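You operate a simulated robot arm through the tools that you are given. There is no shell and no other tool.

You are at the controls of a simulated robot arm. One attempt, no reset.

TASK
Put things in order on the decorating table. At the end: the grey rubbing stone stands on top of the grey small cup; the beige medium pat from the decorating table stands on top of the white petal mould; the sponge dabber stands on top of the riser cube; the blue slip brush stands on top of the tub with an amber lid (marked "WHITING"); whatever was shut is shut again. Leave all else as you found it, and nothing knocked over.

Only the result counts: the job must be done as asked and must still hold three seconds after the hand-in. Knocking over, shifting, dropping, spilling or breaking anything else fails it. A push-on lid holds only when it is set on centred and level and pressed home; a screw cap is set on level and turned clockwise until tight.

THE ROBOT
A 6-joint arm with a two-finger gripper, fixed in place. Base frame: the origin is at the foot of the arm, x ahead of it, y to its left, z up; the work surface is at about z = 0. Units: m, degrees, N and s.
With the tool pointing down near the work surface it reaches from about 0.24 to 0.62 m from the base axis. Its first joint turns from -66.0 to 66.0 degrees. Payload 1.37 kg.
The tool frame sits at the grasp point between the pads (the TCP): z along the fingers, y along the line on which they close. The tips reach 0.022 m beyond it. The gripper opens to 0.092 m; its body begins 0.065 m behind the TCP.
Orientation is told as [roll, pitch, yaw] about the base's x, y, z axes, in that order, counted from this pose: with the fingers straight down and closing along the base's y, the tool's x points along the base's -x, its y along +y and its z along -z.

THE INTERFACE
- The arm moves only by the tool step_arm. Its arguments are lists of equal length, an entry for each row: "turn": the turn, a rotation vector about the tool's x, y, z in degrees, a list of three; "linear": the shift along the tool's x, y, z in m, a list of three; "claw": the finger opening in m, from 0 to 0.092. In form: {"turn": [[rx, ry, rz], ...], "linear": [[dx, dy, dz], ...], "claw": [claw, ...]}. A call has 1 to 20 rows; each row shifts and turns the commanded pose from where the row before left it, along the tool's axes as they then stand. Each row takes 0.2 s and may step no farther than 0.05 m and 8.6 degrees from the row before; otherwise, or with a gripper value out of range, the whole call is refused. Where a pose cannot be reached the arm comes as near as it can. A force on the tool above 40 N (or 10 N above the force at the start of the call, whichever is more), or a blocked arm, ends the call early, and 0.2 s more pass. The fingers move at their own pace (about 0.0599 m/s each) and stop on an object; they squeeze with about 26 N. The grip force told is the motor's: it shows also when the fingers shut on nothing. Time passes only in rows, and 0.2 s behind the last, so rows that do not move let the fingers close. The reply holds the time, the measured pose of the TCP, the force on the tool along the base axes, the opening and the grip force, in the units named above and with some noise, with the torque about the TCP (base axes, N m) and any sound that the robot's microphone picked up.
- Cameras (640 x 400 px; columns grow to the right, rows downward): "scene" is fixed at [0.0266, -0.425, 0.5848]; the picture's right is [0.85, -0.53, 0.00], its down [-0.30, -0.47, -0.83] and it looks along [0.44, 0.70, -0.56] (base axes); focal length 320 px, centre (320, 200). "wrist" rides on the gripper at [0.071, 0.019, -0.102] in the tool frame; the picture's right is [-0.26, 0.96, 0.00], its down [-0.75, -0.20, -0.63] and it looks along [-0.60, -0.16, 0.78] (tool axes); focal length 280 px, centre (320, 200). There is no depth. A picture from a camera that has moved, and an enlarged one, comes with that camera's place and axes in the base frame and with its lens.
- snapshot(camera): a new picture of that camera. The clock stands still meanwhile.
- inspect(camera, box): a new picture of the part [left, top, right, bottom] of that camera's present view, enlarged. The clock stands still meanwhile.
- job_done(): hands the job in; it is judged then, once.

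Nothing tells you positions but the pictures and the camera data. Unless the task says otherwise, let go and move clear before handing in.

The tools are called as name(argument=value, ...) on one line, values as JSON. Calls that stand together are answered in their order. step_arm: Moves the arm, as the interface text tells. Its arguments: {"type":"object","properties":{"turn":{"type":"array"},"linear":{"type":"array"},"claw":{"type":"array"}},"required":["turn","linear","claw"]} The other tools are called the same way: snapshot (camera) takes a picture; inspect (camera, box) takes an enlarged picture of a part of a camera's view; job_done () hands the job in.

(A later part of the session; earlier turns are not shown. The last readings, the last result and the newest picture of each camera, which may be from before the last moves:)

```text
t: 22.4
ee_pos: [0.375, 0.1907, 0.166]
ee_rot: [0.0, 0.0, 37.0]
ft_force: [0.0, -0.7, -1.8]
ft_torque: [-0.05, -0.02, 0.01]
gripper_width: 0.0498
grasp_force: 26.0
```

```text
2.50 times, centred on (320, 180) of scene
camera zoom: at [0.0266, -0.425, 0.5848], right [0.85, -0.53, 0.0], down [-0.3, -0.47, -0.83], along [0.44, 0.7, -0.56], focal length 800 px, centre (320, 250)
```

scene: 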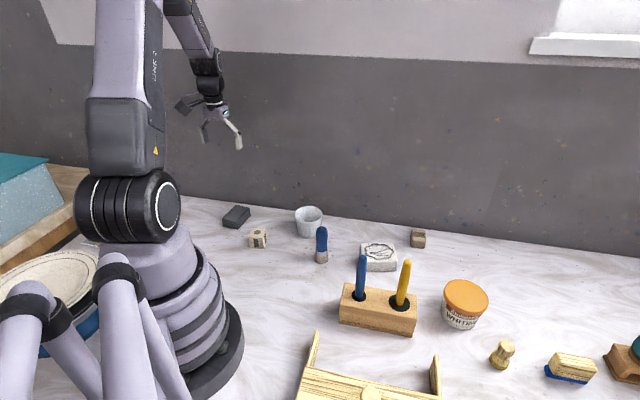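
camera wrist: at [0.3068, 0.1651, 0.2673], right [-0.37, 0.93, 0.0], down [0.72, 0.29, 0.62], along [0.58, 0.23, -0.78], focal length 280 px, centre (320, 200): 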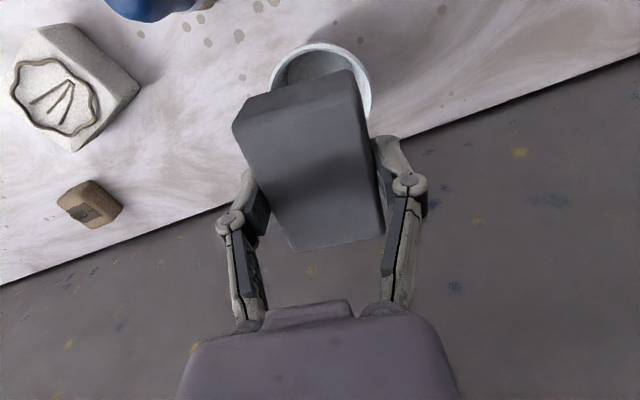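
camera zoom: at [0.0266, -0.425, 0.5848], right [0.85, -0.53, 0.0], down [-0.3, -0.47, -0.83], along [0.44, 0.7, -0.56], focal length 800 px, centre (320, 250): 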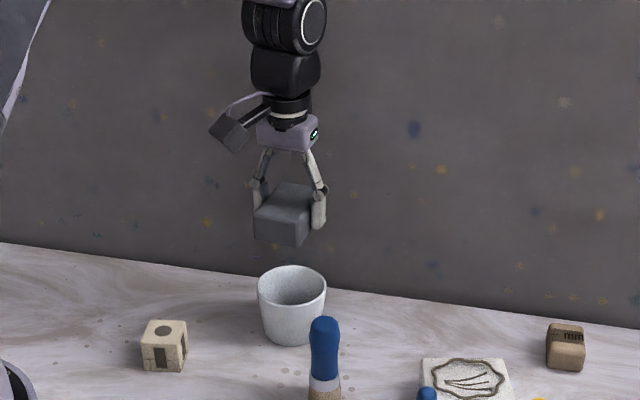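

Cup rim is centred under the stone within about 1–2 mm. I'll lower to just above the rim, then go down in small steps watching the force.

step_arm(turn=[[0, 0, 0], [0, 0, 0], [0, 0, 0], [0, 0, 0]], linear=[[0, 0, 0.03], [0, 0, 0.03], [0, 0, 0.012], [0, 0, 0]], claw=[0.03, 0.03, 0.03, 0.03])

inspect(camera="scene", box=[270, 160, 350, 250])

snapshot(camera="wrist")

```text
t: 23.4
ee_pos: [0.3753, 0.1922, 0.0931]
ee_rot: [0.1, 0.0, 36.9]
ft_force: [0.0, 0.2, -2.7]
ft_torque: [-0.01, 0.01, -0.04]
gripper_width: 0.0498
grasp_force: 26.1
```

```text
4.44 times, centred on (310, 205) of scene
camera zoom: at [0.0266, -0.425, 0.5848], right [0.85, -0.53, 0.0], down [-0.3, -0.47, -0.83], along [0.44, 0.7, -0.56], focal length 1422 px, centre (364, 178)
```

zoom: 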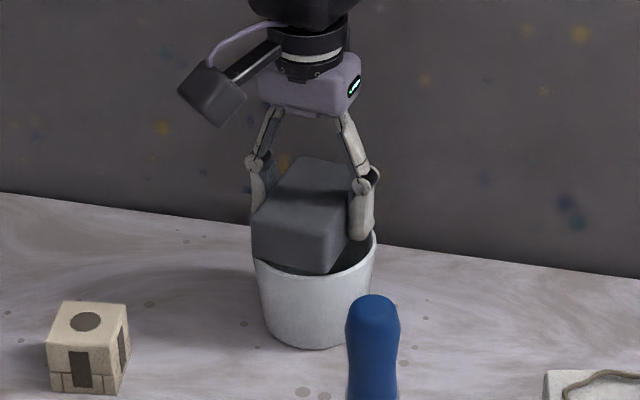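

```text
taken
camera wrist: at [0.3073, 0.1664, 0.1954], right [-0.37, 0.93, 0.0], down [0.72, 0.29, 0.63], along [0.58, 0.23, -0.78], focal length 280 px, centre (320, 200)
```

wrist: 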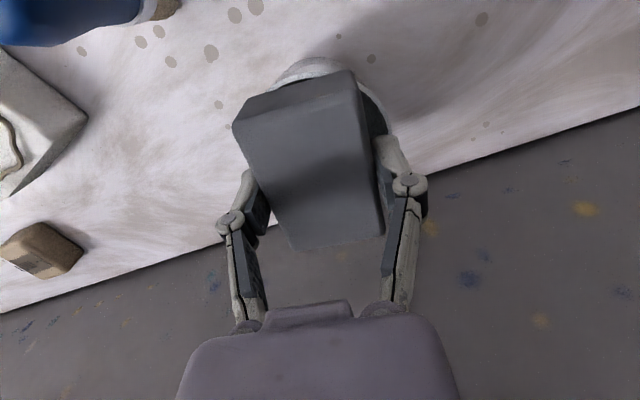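

The stone hovers about a centimetre above the rim and is well centred. I'll step down slowly to contact.

step_arm(turn=[[0, 0, 0], [0, 0, 0], [0, 0, 0], [0, 0, 0]], linear=[[0, 0, 0.003], [0, 0, 0.002], [0, 0, 0.001], [0, 0, 0]], claw=[0.03, 0.03, 0.03, 0.03])

inspect(camera="scene", box=[280, 180, 340, 240])

```text
t: 24.4
ee_pos: [0.3744, 0.1909, 0.0898]
ee_rot: [0.0, 0.0, 36.9]
ft_force: [-0.1, -1.2, -2.0]
ft_torque: [0.01, 0.01, 0.0]
gripper_width: 0.0499
grasp_force: 26.1
```

```text
6.67 times, centred on (310, 210) of scene
camera zoom: at [0.0266, -0.425, 0.5848], right [0.85, -0.53, 0.0], down [-0.3, -0.47, -0.83], along [0.44, 0.7, -0.56], focal length 2132 px, centre (387, 133)
```

zoom: 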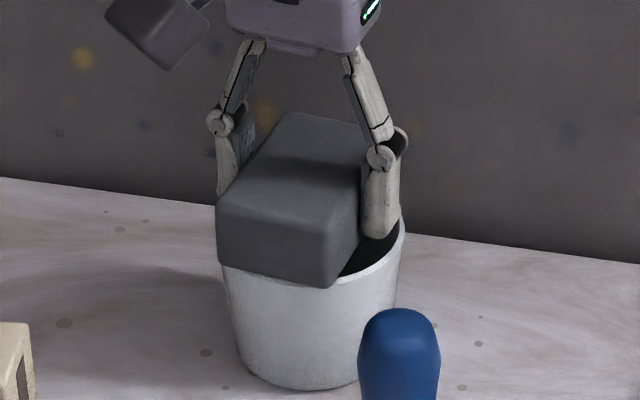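

No contact yet. I'll continue in 1 mm steps.

step_arm(turn=[[0, 0, 0], [0, 0, 0], [0, 0, 0]], linear=[[0, 0, 0.001], [0, 0, 0.001], [0, 0, 0.001]], claw=[0.03, 0.03, 0.03])

step_arm(turn=[[0, 0, 0], [0, 0, 0]], linear=[[0, 0, 0.001], [0, 0, 0]], claw=[0.03, 0.03])

inspect(camera="scene", box=[280, 180, 340, 240])

```text
t: 25.2
ee_pos: [0.3758, 0.192, 0.0876]
ee_rot: [0.0, 0.1, 36.9]
ft_force: [-8.0, 3.7, 18.0]
ft_torque: [0.14, 0.16, 0.02]
gripper_width: 0.0499
grasp_force: 26.0
```

```text
t: 25.8
ee_pos: [0.376, 0.1911, 0.0859]
ee_rot: [-0.1, 0.0, 36.9]
ft_force: [-4.8, 2.5, 17.3]
ft_torque: [0.04, 0.11, 0.01]
gripper_width: 0.0499
grasp_force: 25.9
```

```text
6.67 times, centred on (310, 210) of scene
camera zoom: at [0.0265, -0.425, 0.5848], right [0.85, -0.53, 0.0], down [-0.3, -0.47, -0.83], along [0.44, 0.7, -0.56], focal length 2132 px, centre (387, 133)
```

zoom: 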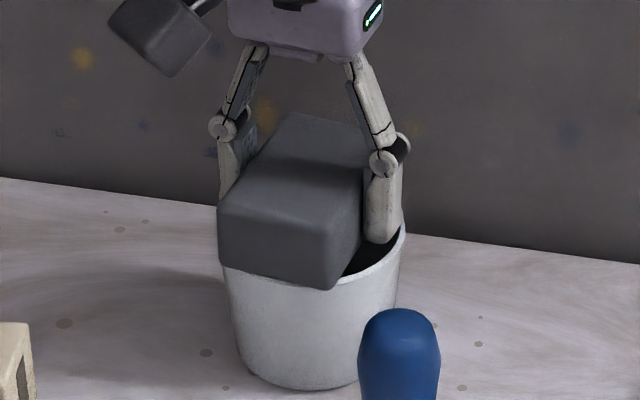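

Contact with the rim is made (about 18 N upward). I'll ease off slightly before releasing.

step_arm(turn=[[0, 0, 0], [0, 0, 0]], linear=[[0, 0, -0.001], [0, 0, 0]], claw=[0.03, 0.03])

```text
t: 26.4
ee_pos: [0.3745, 0.1915, 0.0867]
ee_rot: [0.0, 0.1, 37.0]
ft_force: [1.3, 0.7, 0.8]
ft_torque: [0.03, -0.12, 0.01]
gripper_width: 0.0497
grasp_force: 26.0
```

Force is now near zero with the stone resting on the rim. Releasing gently and rising.

step_arm(turn=[[0, 0, 0], [0, 0, 0], [0, 0, 0], [0, 0, 0]], linear=[[0, 0, 0], [0, 0, 0], [0, 0, 0], [0, 0, 0]], claw=[0.052, 0.056, 0.066, 0.07])

inspect(camera="scene", box=[270, 170, 350, 250])

snapshot(camera="wrist")

```text
t: 27.4
ee_pos: [0.3732, 0.1901, 0.0877]
ee_rot: [0.0, -0.1, 37.0]
ft_force: [-0.6, 0.7, 0.5]
ft_torque: [-0.03, -0.02, -0.01]
gripper_width: 0.0699
grasp_force: 0.0
```

```text
5.00 times, centred on (310, 210) of scene
camera zoom: at [0.0266, -0.425, 0.5848], right [0.85, -0.53, 0.0], down [-0.3, -0.47, -0.83], along [0.44, 0.7, -0.56], focal length 1599 px, centre (370, 150)
```

zoom: 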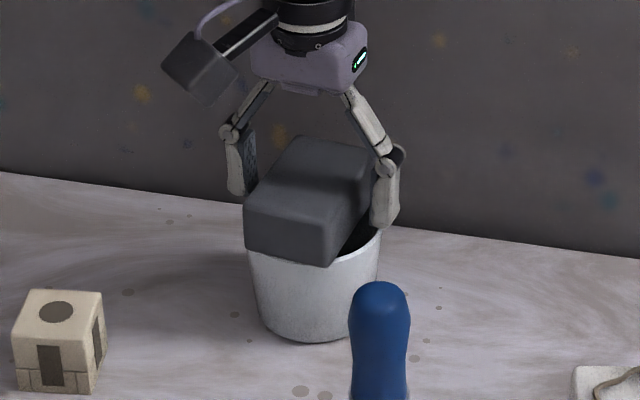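

```text
taken
camera wrist: at [0.3073, 0.1655, 0.1885], right [-0.37, 0.93, 0.0], down [0.72, 0.29, 0.62], along [0.58, 0.23, -0.78], focal length 280 px, centre (320, 200)
```

wrist: 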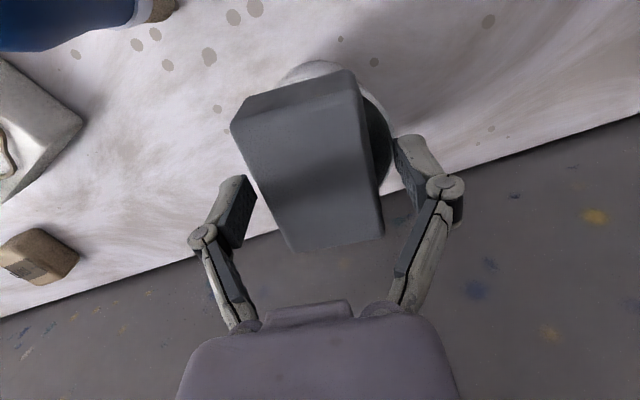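

The stone stays put with the fingers open. I'll rise straight up and check centring from above.

step_arm(turn=[[0, 0, 0], [0, 0, 0], [0, 0, 0], [0, 0, 0], [0, 0, 0]], linear=[[0, 0, -0.02], [0, 0, -0.04], [0, 0, -0.04], [0, 0, -0.04], [0.03, 0, -0.03]], claw=[0.08, 0.08, 0.08, 0.08, 0.08])

snapshot(camera="wrist")

inspect(camera="wrist", box=[250, 40, 390, 150])

inspect(camera="scene", box=[280, 180, 340, 240])

```text
t: 28.6
ee_pos: [0.3486, 0.1715, 0.2576]
ee_rot: [0.0, 0.0, 36.9]
ft_force: [0.6, 0.1, -0.2]
ft_torque: [-0.03, 0.01, 0.01]
gripper_width: 0.0802
grasp_force: 0.0
```

```text
taken
camera wrist: at [0.2814, 0.1459, 0.3601], right [-0.37, 0.93, 0.0], down [0.72, 0.29, 0.62], along [0.58, 0.23, -0.78], focal length 280 px, centre (320, 200)
```

wrist: 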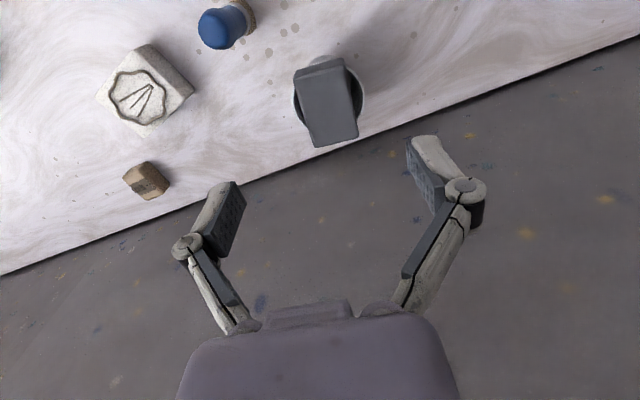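

```text
3.64 times, centred on (320, 95) of wrist
camera zoom: at [0.2814, 0.1459, 0.3601], right [-0.37, 0.93, 0.0], down [0.72, 0.29, 0.62], along [0.58, 0.23, -0.78], focal length 1020 px, centre (320, 582)
```

zoom: 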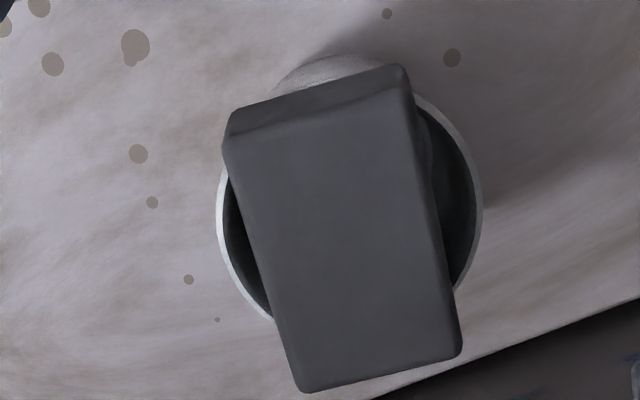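

```text
6.67 times, centred on (310, 210) of scene
camera zoom: at [0.0266, -0.4249, 0.5848], right [0.85, -0.53, 0.0], down [-0.3, -0.47, -0.83], along [0.44, 0.7, -0.56], focal length 2132 px, centre (387, 133)
```

zoom: 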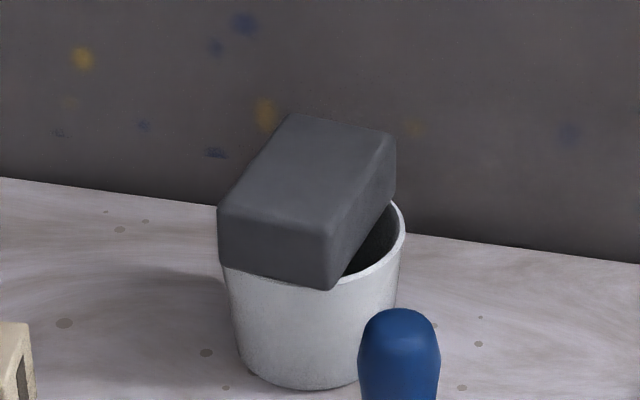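

The stone sits squarely and level on the cup. Next is the pat onto the mould; I'll zoom in on both to measure them.

inspect(camera="wrist", box=[85, 30, 205, 210])

inspect(camera="wrist", box=[115, 150, 180, 210])

```text
2.22 times, centred on (145, 120) of wrist
camera zoom: at [0.2814, 0.1459, 0.3601], right [-0.37, 0.93, 0.0], down [0.72, 0.29, 0.62], along [0.58, 0.23, -0.78], focal length 623 px, centre (709, 378)
```

zoom: 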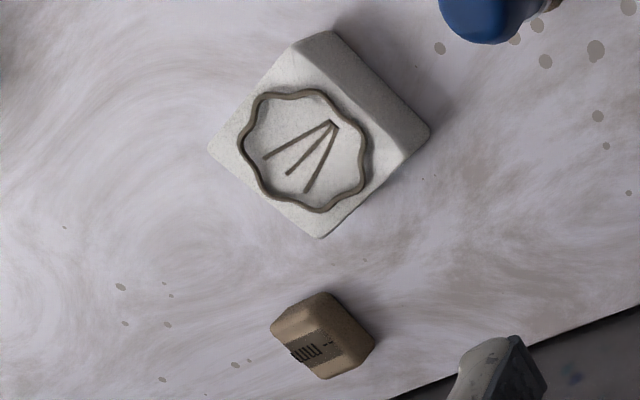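

```text
6.67 times, centred on (148, 180) of wrist
camera zoom: at [0.2814, 0.1459, 0.3601], right [-0.37, 0.93, 0.0], down [0.72, 0.29, 0.62], along [0.58, 0.23, -0.78], focal length 1869 px, centre (1470, 333)
```

zoom: 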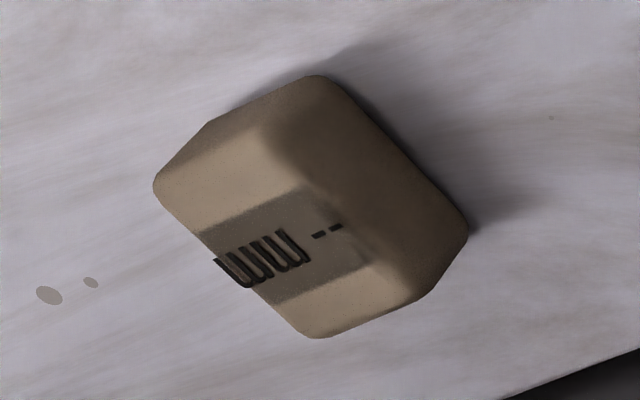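

I'll move above the pat, with the fingers to close along its shorter side (yaw 47°).

step_arm(turn=[[0, 0, -5.05], [0, 0, -5.05], [0, 0, 0], [0, 0, 0], [0, 0, 0], [0, 0, 0], [0, 0, 0], [0, 0, 0], [0, 0, 0], [0, 0, 0]], linear=[[0, 0, 0], [0, 0, 0], [-0.0046, -0.0382, 0.0072], [-0.0046, -0.0382, 0.0072], [-0.0046, -0.0382, 0.0072], [-0.0046, -0.0382, 0.0072], [-0.0046, -0.0382, 0.0072], [-0.0046, -0.0382, 0.0072], [-0.0046, -0.0382, 0.0072], [-0.0046, -0.0382, 0.0072]], claw=[0.08, 0.08, 0.08, 0.08, 0.08, 0.08, 0.08, 0.08, 0.08, 0.08])

snapshot(camera="wrist")

snapshot(camera="scene")

```text
t: 30.8
ee_pos: [0.5984, -0.0071, 0.2012]
ee_rot: [0.0, 0.0, 47.1]
ft_force: [-0.6, -0.3, -0.1]
ft_torque: [0.02, -0.02, 0.03]
gripper_width: 0.0799
grasp_force: 0.1
```

```text
taken
camera wrist: at [0.5367, -0.0442, 0.3027], right [-0.53, 0.85, 0.0], down [0.66, 0.41, 0.62], along [0.53, 0.33, -0.78], focal length 280 px, centre (320, 200)
```

wrist: 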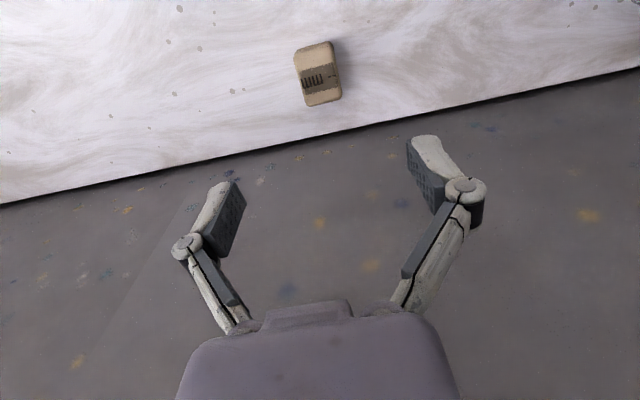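

```text
taken
```

scene: 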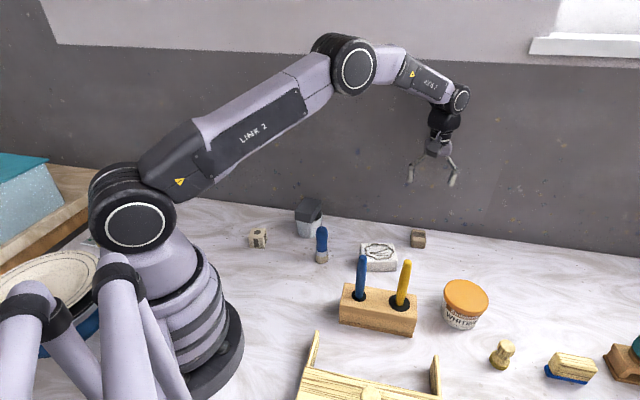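

inspect(camera="wrist", box=[270, 25, 370, 125])

```text
4.00 times, centred on (320, 75) of wrist
camera zoom: at [0.5367, -0.0442, 0.3027], right [-0.53, 0.85, 0.0], down [0.66, 0.41, 0.62], along [0.53, 0.33, -0.78], focal length 1122 px, centre (320, 700)
```

zoom: 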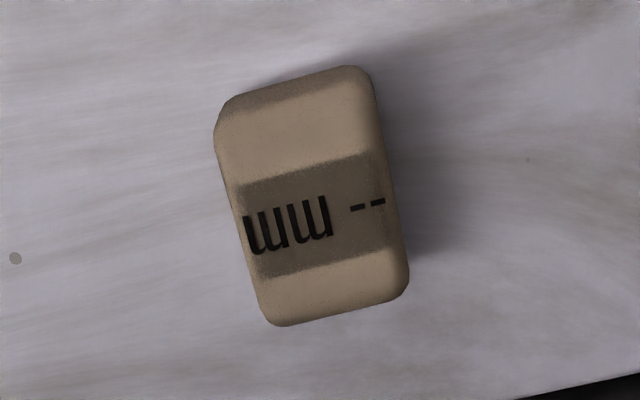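

The pat is centred under the TCP at about (0.600, -0.005), 43×35 mm, axis 45.5°. I'll descend in two stages and grip it.

step_arm(turn=[[0, 0, 1.5], [0, 0, 0], [0, 0, 0], [0, 0, 0]], linear=[[0, 0, 0.03], [0, 0, 0.04], [0, 0, 0.04], [0, 0, 0]], claw=[0.08, 0.08, 0.08, 0.08])

snapshot(camera="wrist")

```text
t: 31.8
ee_pos: [0.5986, -0.0112, 0.0903]
ee_rot: [-0.2, 0.0, 45.4]
ft_force: [0.3, 0.2, 0.2]
ft_torque: [-0.01, 0.01, 0.01]
gripper_width: 0.0799
grasp_force: 0.1
```

```text
taken
camera wrist: at [0.5361, -0.0458, 0.1918], right [-0.51, 0.86, 0.0], down [0.67, 0.39, 0.63], along [0.54, 0.32, -0.78], focal length 280 px, centre (320, 200)
```

wrist: 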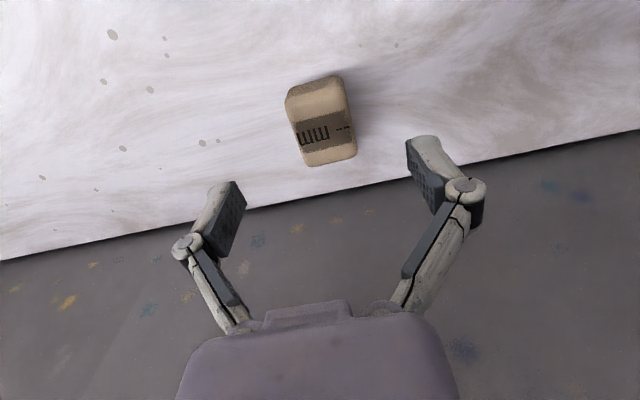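

Slight 2–3 mm correction, then descend to z≈0.025 and close.

step_arm(turn=[[0, 0, 0], [0, 0, 0], [0, 0, 0], [0, 0, 0], [0, 0, 0], [0, 0, 0], [0, 0, 0], [0, 0, 0]], linear=[[-0.0015, 0.0022, 0.02], [0, 0, 0.03], [0, 0, 0.01], [0, 0, 0.005], [0, 0, 0], [0, 0, 0], [0, 0, 0], [0, 0, 0]], claw=[0.08, 0.08, 0.08, 0.08, 0.02, 0.02, 0.02, 0.02])

snapshot(camera="wrist")

inspect(camera="scene", box=[370, 180, 470, 270])

```text
t: 33.6
ee_pos: [0.6011, -0.0063, 0.0226]
ee_rot: [-0.1, -0.1, 45.5]
ft_force: [0.0, 0.1, 1.9]
ft_torque: [0.0, -0.01, -0.04]
gripper_width: 0.0374
grasp_force: 26.0
```

```text
taken
camera wrist: at [0.5372, -0.0422, 0.1247], right [-0.51, 0.86, 0.0], down [0.67, 0.39, 0.63], along [0.54, 0.32, -0.78], focal length 280 px, centre (320, 200)
```

wrist: 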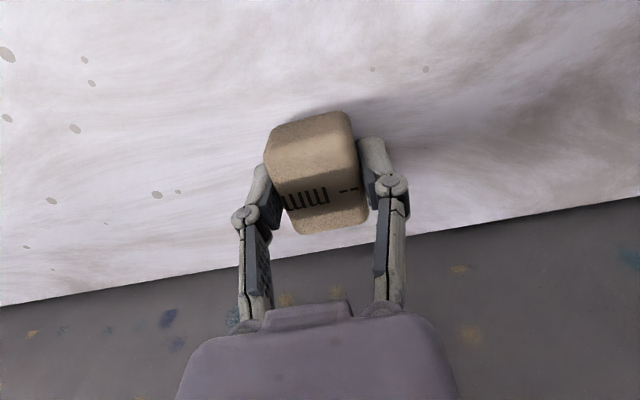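

```text
4.44 times, centred on (420, 225) of scene
camera zoom: at [0.0266, -0.425, 0.5848], right [0.85, -0.53, 0.0], down [-0.3, -0.47, -0.83], along [0.44, 0.7, -0.56], focal length 1422 px, centre (-124, 89)
```

zoom: 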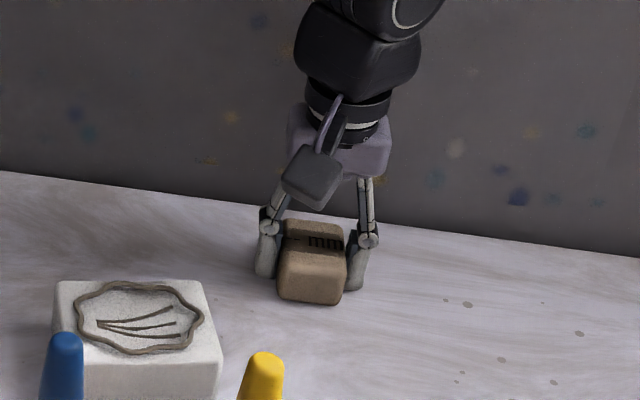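

The pat is held (37 mm). I'll lift it and carry it over the mould, whose petal centre I take to be at about (0.4635, -0.007) with its top near 0.032.

step_arm(turn=[[0, 0, 0], [0, 0, 0], [0, 0, 0], [0, 0, 0], [0, 0, 0], [0, 0, 0], [0, 0, 0], [0, 0, 0], [0, 0, 0]], linear=[[0, 0, -0.01], [0, 0, -0.03], [0, 0, -0.04], [0, 0, -0.03], [0.0244, 0.0241, 0], [0.0244, 0.0241, 0], [0.0244, 0.0241, 0], [0.0244, 0.0241, 0], [0, 0, 0]], claw=[0.02, 0.02, 0.02, 0.02, 0.02, 0.02, 0.02, 0.02, 0.02])

snapshot(camera="wrist")

inspect(camera="scene", box=[320, 170, 440, 290])

```text
t: 35.6
ee_pos: [0.4619, -0.0084, 0.1353]
ee_rot: [-0.1, 0.1, 45.5]
ft_force: [0.0, -0.6, -1.2]
ft_torque: [0.02, 0.02, -0.01]
gripper_width: 0.0373
grasp_force: 26.3
```

```text
taken
camera wrist: at [0.3992, -0.0431, 0.2364], right [-0.51, 0.86, 0.0], down [0.67, 0.39, 0.63], along [0.54, 0.32, -0.78], focal length 280 px, centre (320, 200)
```

wrist: 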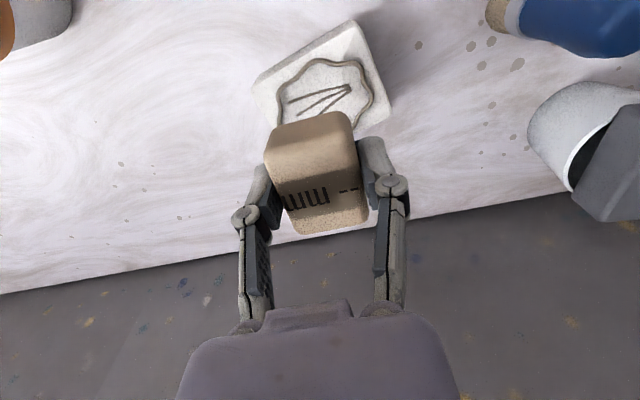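

```text
3.33 times, centred on (380, 230) of scene
camera zoom: at [0.0266, -0.425, 0.5848], right [0.85, -0.53, 0.0], down [-0.3, -0.47, -0.83], along [0.44, 0.7, -0.56], focal length 1066 px, centre (120, 100)
```

zoom: 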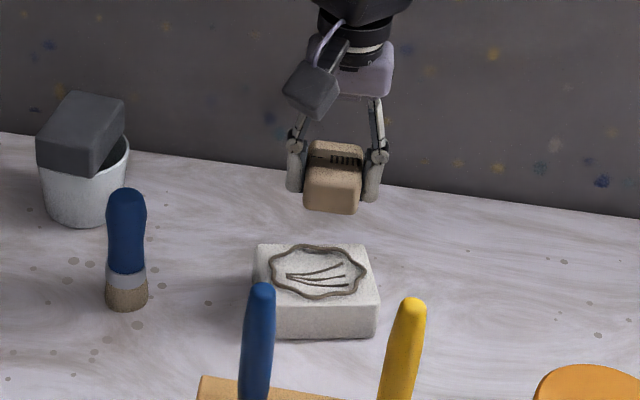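

The pat is above the mould's petal. I'll lower to just above it, then creep.

step_arm(turn=[[0, 0, 0], [0, 0, 0], [0, 0, 0], [0, 0, 0]], linear=[[0.0, 0, 0.03], [0, 0, 0.03], [0, 0, 0.011], [0, 0, 0]], claw=[0.02, 0.02, 0.02, 0.02])

inspect(camera="scene", box=[340, 200, 420, 290])

snapshot(camera="wrist")

```text
t: 36.6
ee_pos: [0.4624, -0.0092, 0.0624]
ee_rot: [-0.1, 0.1, 45.5]
ft_force: [-4.2, -1.1, 11.2]
ft_torque: [-0.04, 0.12, 0.02]
gripper_width: 0.0374
grasp_force: 26.2
```

```text
4.44 times, centred on (380, 245) of scene
camera zoom: at [0.0265, -0.425, 0.5849], right [0.85, -0.53, 0.0], down [-0.3, -0.47, -0.83], along [0.44, 0.7, -0.56], focal length 1422 px, centre (53, 0)
```

zoom: 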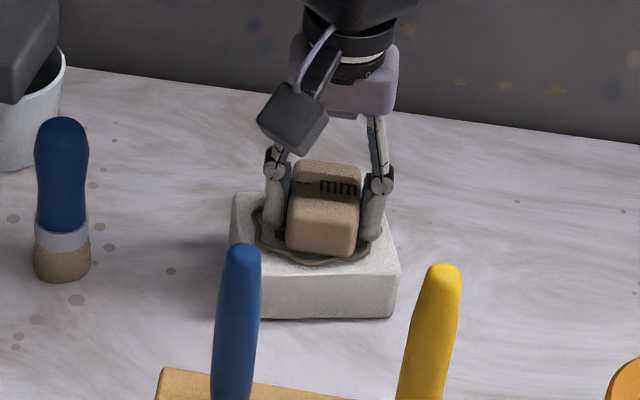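

```text
taken
camera wrist: at [0.3985, -0.0444, 0.1647], right [-0.51, 0.86, 0.0], down [0.67, 0.39, 0.63], along [0.54, 0.32, -0.78], focal length 280 px, centre (320, 200)
```

wrist: 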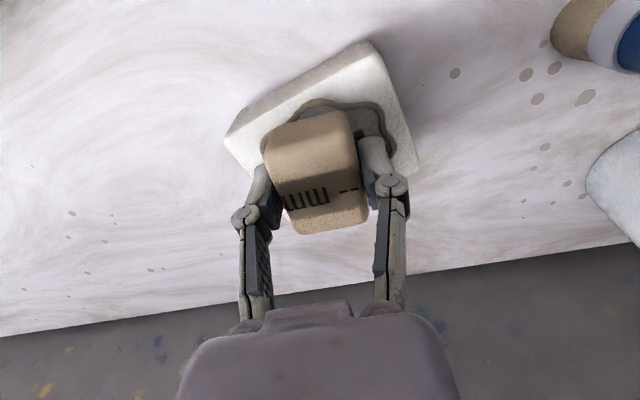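

The pat touches already at TCP z≈0.0625 (mould top near 0.040). It's about 4–5 mm off the petal centre toward +x, so I'll lift a few mm, shift, and set down again.

step_arm(turn=[[0, 0, 0], [0, 0, 0], [0, 0, 0], [0, 0, 0]], linear=[[0, 0, -0.005], [0.0032, 0.0032, 0], [0, 0, 0], [0, 0, 0.003]], claw=[0.02, 0.02, 0.02, 0.02])

snapshot(camera="wrist")

inspect(camera="scene", box=[350, 220, 410, 280])

```text
t: 37.6
ee_pos: [0.4577, -0.0086, 0.0656]
ee_rot: [0.0, 0.1, 45.5]
ft_force: [0.5, -0.5, -0.7]
ft_torque: [-0.01, -0.03, 0.02]
gripper_width: 0.0371
grasp_force: 25.5
```

```text
taken
camera wrist: at [0.3946, -0.0443, 0.1671], right [-0.51, 0.86, 0.0], down [0.67, 0.39, 0.63], along [0.54, 0.32, -0.78], focal length 280 px, centre (320, 200)
```

wrist: 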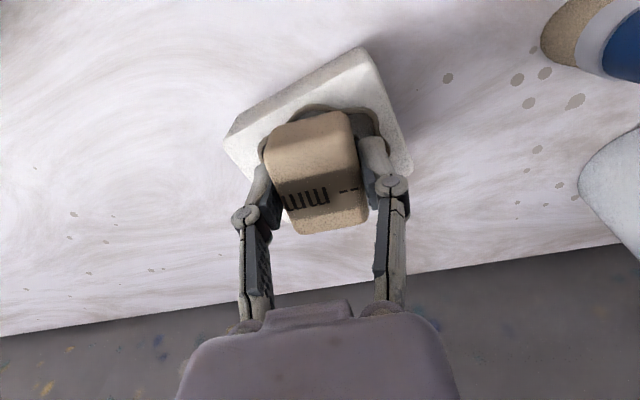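

```text
6.67 times, centred on (380, 250) of scene
camera zoom: at [0.0266, -0.425, 0.5848], right [0.85, -0.53, 0.0], down [-0.3, -0.47, -0.83], along [0.44, 0.7, -0.56], focal length 2132 px, centre (-80, -133)
```

zoom: 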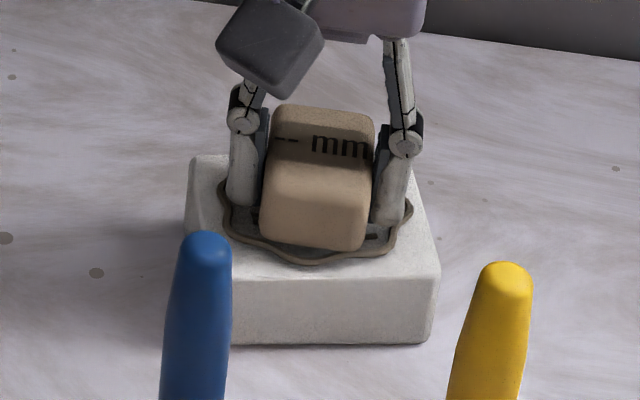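

Now it's centred in the petal. Lowering the last 2–3 mm.

step_arm(turn=[[0, 0, 0], [0, 0, 0], [0, 0, 0]], linear=[[0, 0, 0.001], [0, 0, 0.001], [0, 0, 0]], claw=[0.02, 0.02, 0.02])

```text
t: 38.4
ee_pos: [0.4585, -0.0083, 0.0647]
ee_rot: [-0.1, 0.0, 45.5]
ft_force: [-1.2, -0.1, -1.4]
ft_torque: [0.02, 0.01, 0.03]
gripper_width: 0.0372
grasp_force: 25.8
```

step_arm(turn=[[0, 0, 0], [0, 0, 0]], linear=[[0, 0, 0.001], [0, 0, 0]], claw=[0.02, 0.02])

step_arm(turn=[[0, 0, 0], [0, 0, 0]], linear=[[0, 0, 0.0007], [0, 0, 0]], claw=[0.02, 0.02])

```text
t: 39.0
ee_pos: [0.458, -0.0092, 0.0632]
ee_rot: [-0.1, 0.1, 45.5]
ft_force: [-5.4, 4.5, 15.2]
ft_torque: [0.08, 0.17, -0.03]
gripper_width: 0.0373
grasp_force: 26.3
```

```text
t: 39.6
ee_pos: [0.4589, -0.0079, 0.0625]
ee_rot: [-0.2, 0.0, 45.5]
ft_force: [-2.6, 5.1, 18.4]
ft_torque: [0.1, 0.13, -0.04]
gripper_width: 0.0373
grasp_force: 25.6
```

Contact is firm; I'll ease off to a light touch.

step_arm(turn=[[0, 0, 0], [0, 0, 0]], linear=[[0, 0, -0.0008], [0, 0, 0]], claw=[0.02, 0.02])

```text
t: 40.2
ee_pos: [0.4576, -0.0088, 0.062]
ee_rot: [-0.1, -0.1, 45.4]
ft_force: [4.9, 0.9, 11.7]
ft_torque: [-0.01, -0.07, 0.03]
gripper_width: 0.0374
grasp_force: 25.7
```

step_arm(turn=[[0, 0, 0], [0, 0, 0]], linear=[[0, 0, -0.0006], [0, 0, 0]], claw=[0.02, 0.02])

```text
t: 40.8
ee_pos: [0.4568, -0.009, 0.0629]
ee_rot: [0.1, 0.0, 45.5]
ft_force: [2.2, -1.5, 1.8]
ft_torque: [0.01, -0.09, -0.02]
gripper_width: 0.0374
grasp_force: 26.6
```

Light touch now. I'll open only slightly first (the tips are close to the mould's raised petal line), rise, then open more.

step_arm(turn=[[0, 0, 0], [0, 0, 0], [0, 0, 0], [0, 0, 0]], linear=[[0, 0, 0], [0, 0, 0], [0, 0, 0], [0, 0, 0]], claw=[0.039, 0.041, 0.043, 0.043])

inspect(camera="scene", box=[350, 220, 410, 280])

```text
t: 41.8
ee_pos: [0.4573, -0.0082, 0.0618]
ee_rot: [0.0, 0.0, 45.6]
ft_force: [-0.5, -0.4, 0.0]
ft_torque: [0.01, 0.06, -0.01]
gripper_width: 0.0429
grasp_force: 0.0
```

```text
6.67 times, centred on (380, 250) of scene
camera zoom: at [0.0266, -0.425, 0.5848], right [0.85, -0.53, 0.0], down [-0.3, -0.47, -0.83], along [0.44, 0.7, -0.56], focal length 2132 px, centre (-80, -133)
```

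zoom: 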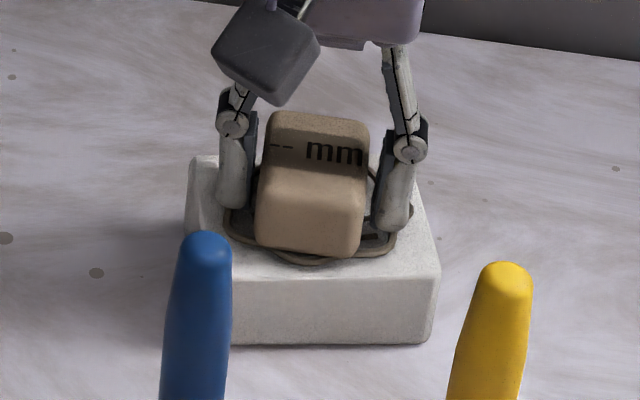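

The pat stands free on the mould. Rising straight up.

step_arm(turn=[[0, 0, 0], [0, 0, 0], [0, 0, 0], [0, 0, 0], [0, 0, 0]], linear=[[0, 0, -0.006], [0, 0, -0.02], [0, 0, -0.04], [0, 0, -0.04], [0, 0, -0.04]], claw=[0.043, 0.055, 0.07, 0.08, 0.08])

snapshot(camera="wrist")

inspect(camera="scene", box=[350, 220, 410, 280])

```text
t: 43.0
ee_pos: [0.4569, -0.008, 0.2094]
ee_rot: [0.0, 0.1, 45.4]
ft_force: [0.5, -0.2, 0.8]
ft_torque: [0.03, -0.02, 0.02]
gripper_width: 0.0801
grasp_force: 0.1
```

```text
taken
camera wrist: at [0.3934, -0.0437, 0.3111], right [-0.51, 0.86, 0.0], down [0.67, 0.39, 0.62], along [0.54, 0.32, -0.78], focal length 280 px, centre (320, 200)
```

wrist: 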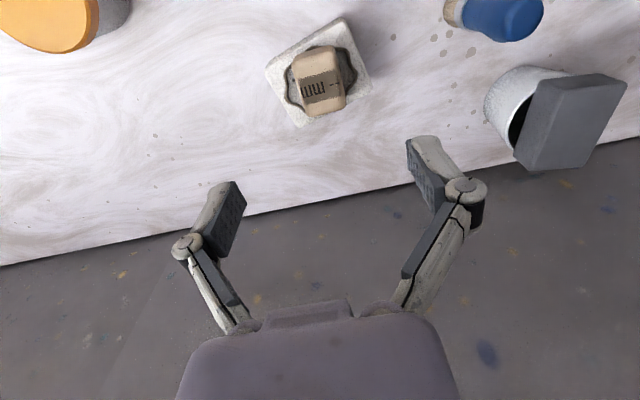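

```text
6.67 times, centred on (380, 250) of scene
camera zoom: at [0.0266, -0.425, 0.5848], right [0.85, -0.53, 0.0], down [-0.3, -0.47, -0.83], along [0.44, 0.7, -0.56], focal length 2132 px, centre (-80, -133)
```

zoom: 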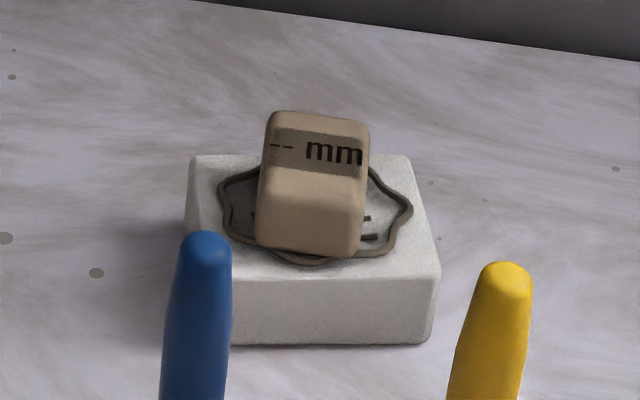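

The pat is standing on the mould. Next the dabber: I'll rotate the tool to yaw −65° and go above it near (0.4825, -0.3235), passing high over the tub.

step_arm(turn=[[0, 0, 8.5], [0, 0, 8.5], [0, 0, 8.5], [0, 0, 8.5], [0, 0, 8.5], [0, 0, 8.5], [0, 0, 8.5], [0, 0, 8.5], [0, 0, 8.5], [0, 0, 8.5], [0, 0, 8.5], [0, 0, 8.5], [0, 0, 8.5], [0, 0, 0], [0, 0, 0], [0, 0, 0], [0, 0, 0], [0, 0, 0], [0, 0, 0], [0, 0, 0]], linear=[[0, 0, 0], [0, 0, 0], [0, 0, 0], [0, 0, 0], [0, 0, 0], [0, 0, 0], [0, 0, 0], [0, 0, 0], [0, 0, 0], [0, 0, 0], [0, 0, 0], [0, 0, 0], [0, 0, 0], [-0.0425, -0.0158, 0], [-0.0425, -0.0158, 0], [-0.0425, -0.0158, 0], [-0.0425, -0.0158, 0], [-0.0425, -0.0158, 0], [-0.0425, -0.0158, 0], [-0.0425, -0.0158, 0]], claw=[0.08, 0.08, 0.08, 0.08, 0.08, 0.08, 0.08, 0.08, 0.08, 0.08, 0.08, 0.08, 0.08, 0.08, 0.08, 0.08, 0.08, 0.08, 0.08, 0.08])

snapshot(camera="wrist")

snapshot(camera="scene")

```text
t: 47.2
ee_pos: [0.4817, -0.327, 0.2089]
ee_rot: [0.0, 0.0, -65.1]
ft_force: [-0.4, 0.0, -0.9]
ft_torque: [-0.02, 0.01, -0.02]
gripper_width: 0.0798
grasp_force: 0.0
```

```text
taken
camera wrist: at [0.4699, -0.2526, 0.3108], right [0.99, 0.17, 0.0], down [0.13, -0.77, 0.63], along [0.11, -0.62, -0.78], focal length 280 px, centre (320, 200)
```

wrist: 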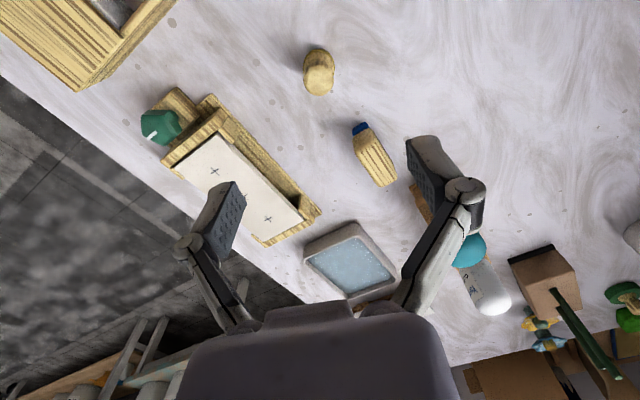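

```text
taken
```

scene: 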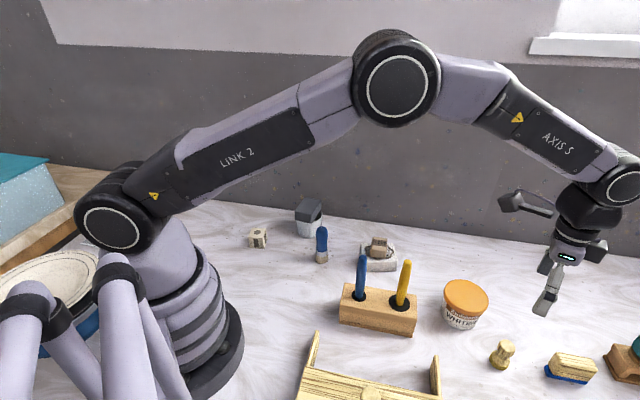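

The dabber is between the fingers in view. I'll zoom in to measure it.

inspect(camera="wrist", box=[280, 35, 360, 110])

```text
5.33 times, centred on (320, 72) of wrist
camera zoom: at [0.4699, -0.2526, 0.3108], right [0.99, 0.17, 0.0], down [0.13, -0.77, 0.63], along [0.11, -0.62, -0.78], focal length 1495 px, centre (320, 880)
```

zoom: 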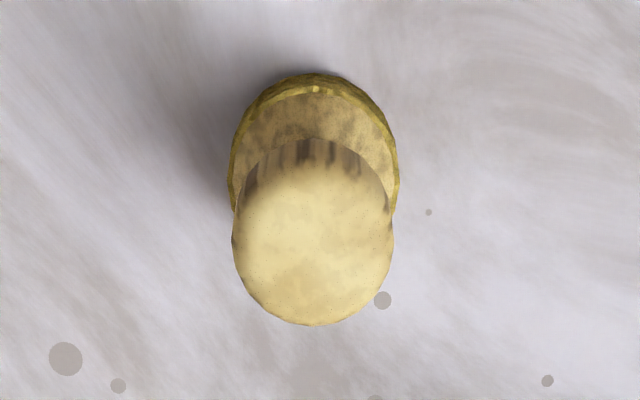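

Dabber centre about (0.481, -0.323), knob ≈27 mm wide, ~50 mm tall. Descending partway and checking again.

step_arm(turn=[[0, 0, 0], [0, 0, 0], [0, 0, 0], [0, 0, 0]], linear=[[0.0025, -0.0006, 0.03], [0, 0, 0.04], [0, 0, 0.03], [0, 0, 0]], claw=[0.07, 0.07, 0.07, 0.07])

snapshot(camera="wrist")

inspect(camera="scene", box=[440, 280, 560, 390])

```text
t: 48.2
ee_pos: [0.4805, -0.3248, 0.109]
ee_rot: [0.0, 0.0, -65.0]
ft_force: [-1.3, -0.2, -0.3]
ft_torque: [0.01, 0.02, -0.03]
gripper_width: 0.0702
grasp_force: 0.0
```

```text
taken
camera wrist: at [0.4677, -0.2505, 0.2109], right [0.99, 0.17, 0.0], down [0.13, -0.77, 0.63], along [0.11, -0.62, -0.78], focal length 280 px, centre (320, 200)
```

wrist: 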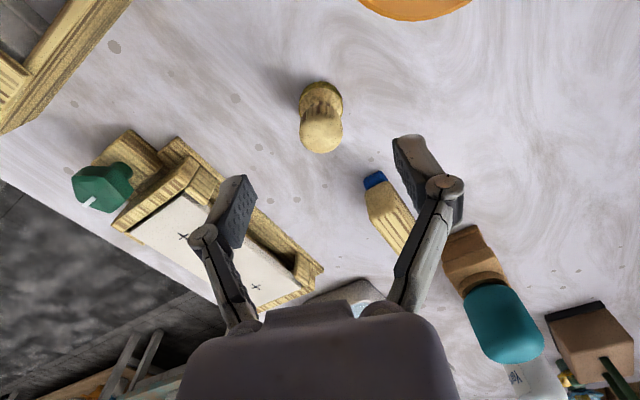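

```text
3.64 times, centred on (500, 335) of scene
camera zoom: at [0.0266, -0.425, 0.5848], right [0.85, -0.53, 0.0], down [-0.3, -0.47, -0.83], along [0.44, 0.7, -0.56], focal length 1163 px, centre (-334, -291)
```

zoom: 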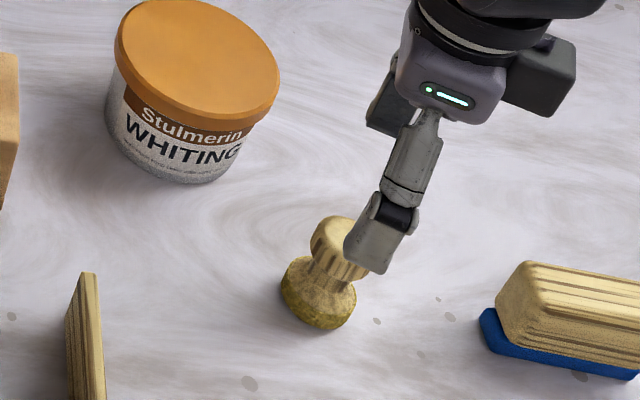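

Well aligned. Descending to z≈0.042 to grip the knob.

step_arm(turn=[[0, 0, 0], [0, 0, 0], [0, 0, 0], [0, 0, 0]], linear=[[0, 0, 0.03], [0, 0, 0.025], [0, 0, 0.012], [0, 0, 0]], claw=[0.07, 0.07, 0.07, 0.07])

inspect(camera="scene", box=[470, 300, 550, 390])

snapshot(camera="wrist")

```text
t: 49.2
ee_pos: [0.4817, -0.3225, 0.0413]
ee_rot: [0.0, -0.1, -65.0]
ft_force: [0.3, -0.8, 0.6]
ft_torque: [0.02, -0.03, -0.01]
gripper_width: 0.07
grasp_force: 0.0
```

```text
4.44 times, centred on (510, 345) of scene
camera zoom: at [0.0266, -0.425, 0.5848], right [0.85, -0.53, 0.0], down [-0.3, -0.47, -0.83], along [0.44, 0.7, -0.56], focal length 1422 px, centre (-524, -444)
```

zoom: 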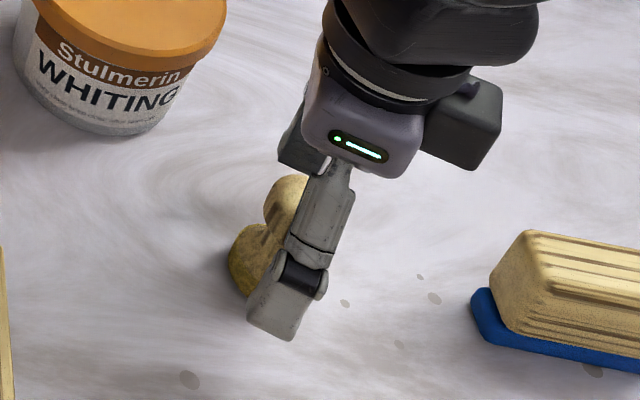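

```text
taken
camera wrist: at [0.4688, -0.2492, 0.143], right [0.99, 0.17, 0.0], down [0.13, -0.77, 0.63], along [0.11, -0.62, -0.78], focal length 280 px, centre (320, 200)
```

wrist: 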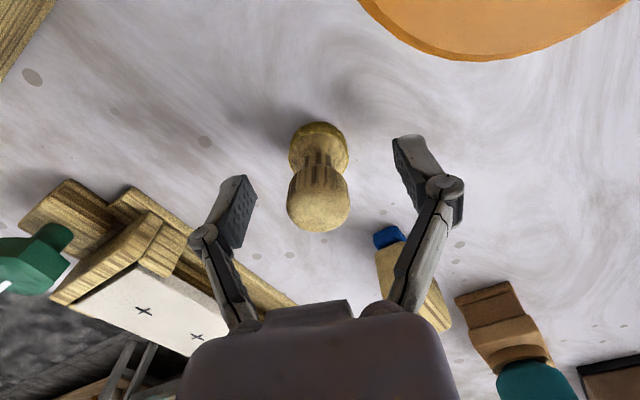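

The knob is right at the grasp point. Closing.

step_arm(turn=[[0, 0, 0], [0, 0, 0], [0, 0, 0], [0, 0, 0], [0, 0, 0]], linear=[[0, 0, 0], [0, 0, 0], [0, 0, 0], [0, 0, 0], [0, 0, 0]], claw=[0.04, 0.01, 0.01, 0.01, 0.01])

snapshot(camera="wrist")

```text
t: 50.4
ee_pos: [0.4809, -0.3222, 0.0421]
ee_rot: [0.2, -0.1, -65.0]
ft_force: [-0.1, 0.6, 1.4]
ft_torque: [-0.01, -0.03, -0.03]
gripper_width: 0.0246
grasp_force: 26.0
```

```text
taken
camera wrist: at [0.4687, -0.2493, 0.1432], right [0.99, 0.17, 0.0], down [0.13, -0.77, 0.63], along [0.11, -0.62, -0.78], focal length 280 px, centre (320, 200)
```

wrist: 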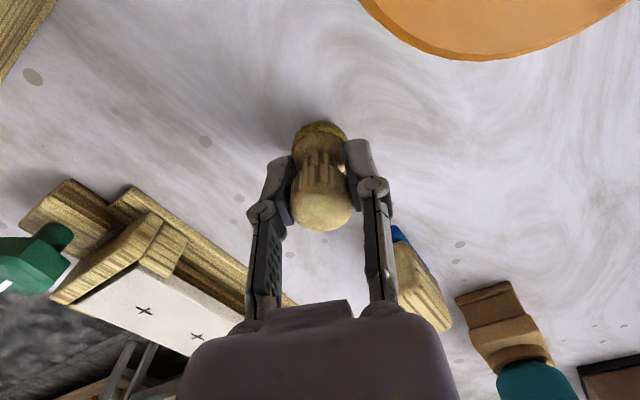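

The dabber is held (25 mm knob). I'll lift it to z≈0.25 and carry it across to above the riser cube at about (0.2335, 0.2195).

step_arm(turn=[[0, 0, 0], [0, 0, 0], [0, 0, 0], [0, 0, 0], [0, 0, 0], [0, 0, 0]], linear=[[0, 0, -0.01], [0, 0, -0.03], [0, 0, -0.045], [0, 0, -0.045], [0, 0, -0.045], [0, 0, -0.035]], claw=[0.01, 0.01, 0.01, 0.01, 0.01, 0.01])

snapshot(camera="wrist")

step_arm(turn=[[0, 0, 0], [0, 0, 0], [0, 0, 0], [0, 0, 0], [0, 0, 0], [0, 0, 0], [0, 0, 0], [0, 0, 0], [0, 0, 0], [0, 0, 0], [0, 0, 0], [0, 0, 0], [0, 0, 0]], linear=[[0.0458, 0.0004, 0], [0.0458, 0.0004, 0], [0.0458, 0.0004, 0], [0.0458, 0.0004, 0], [0.0458, 0.0004, 0], [0.0458, 0.0004, 0], [0.0458, 0.0004, 0], [0.0458, 0.0004, 0], [0.0458, 0.0004, 0], [0.0458, 0.0004, 0], [0.0458, 0.0004, 0], [0.0458, 0.0004, 0], [0.0458, 0.0004, 0]], claw=[0.01, 0.01, 0.01, 0.01, 0.01, 0.01, 0.01, 0.01, 0.01, 0.01, 0.01, 0.01, 0.01])

snapshot(camera="wrist")

snapshot(camera="scene")

```text
t: 51.8
ee_pos: [0.4796, -0.3233, 0.2522]
ee_rot: [0.0, -0.1, -65.0]
ft_force: [0.0, -0.1, 0.1]
ft_torque: [0.02, -0.03, -0.02]
gripper_width: 0.0243
grasp_force: 25.8
```

```text
taken
camera wrist: at [0.4681, -0.249, 0.3539], right [0.99, 0.17, 0.0], down [0.13, -0.77, 0.62], along [0.11, -0.62, -0.78], focal length 280 px, centre (320, 200)
```

wrist: 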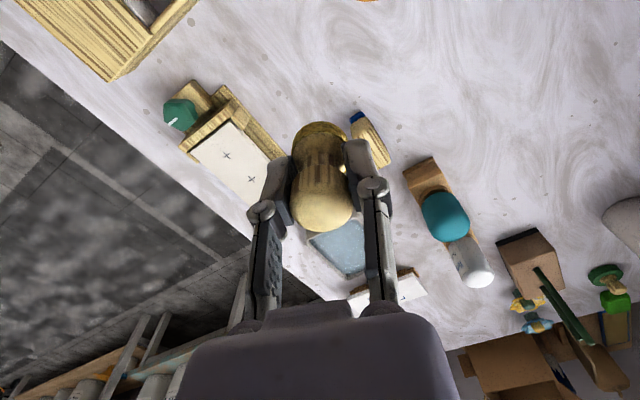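

```text
t: 54.6
ee_pos: [0.2345, 0.2224, 0.2524]
ee_rot: [0.0, 0.0, -65.0]
ft_force: [-0.5, -0.5, 1.0]
ft_torque: [-0.02, -0.01, 0.0]
gripper_width: 0.0241
grasp_force: 26.1
```

```text
taken
camera wrist: at [0.2224, 0.2956, 0.3541], right [0.99, 0.17, 0.0], down [0.13, -0.77, 0.63], along [0.11, -0.62, -0.78], focal length 280 px, centre (320, 200)
```

wrist: 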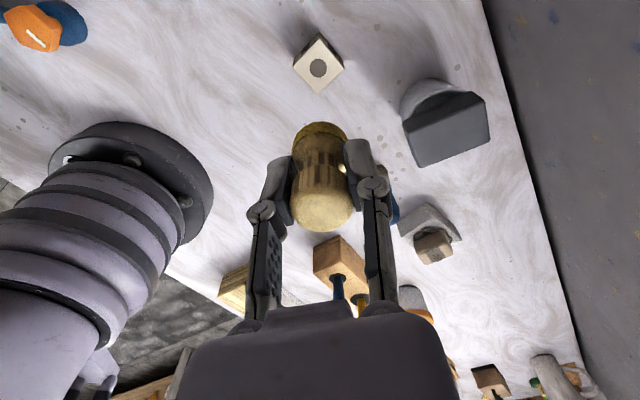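

```text
taken
```

scene: 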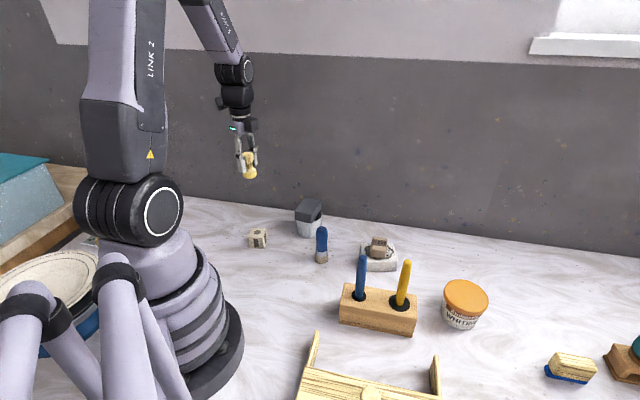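

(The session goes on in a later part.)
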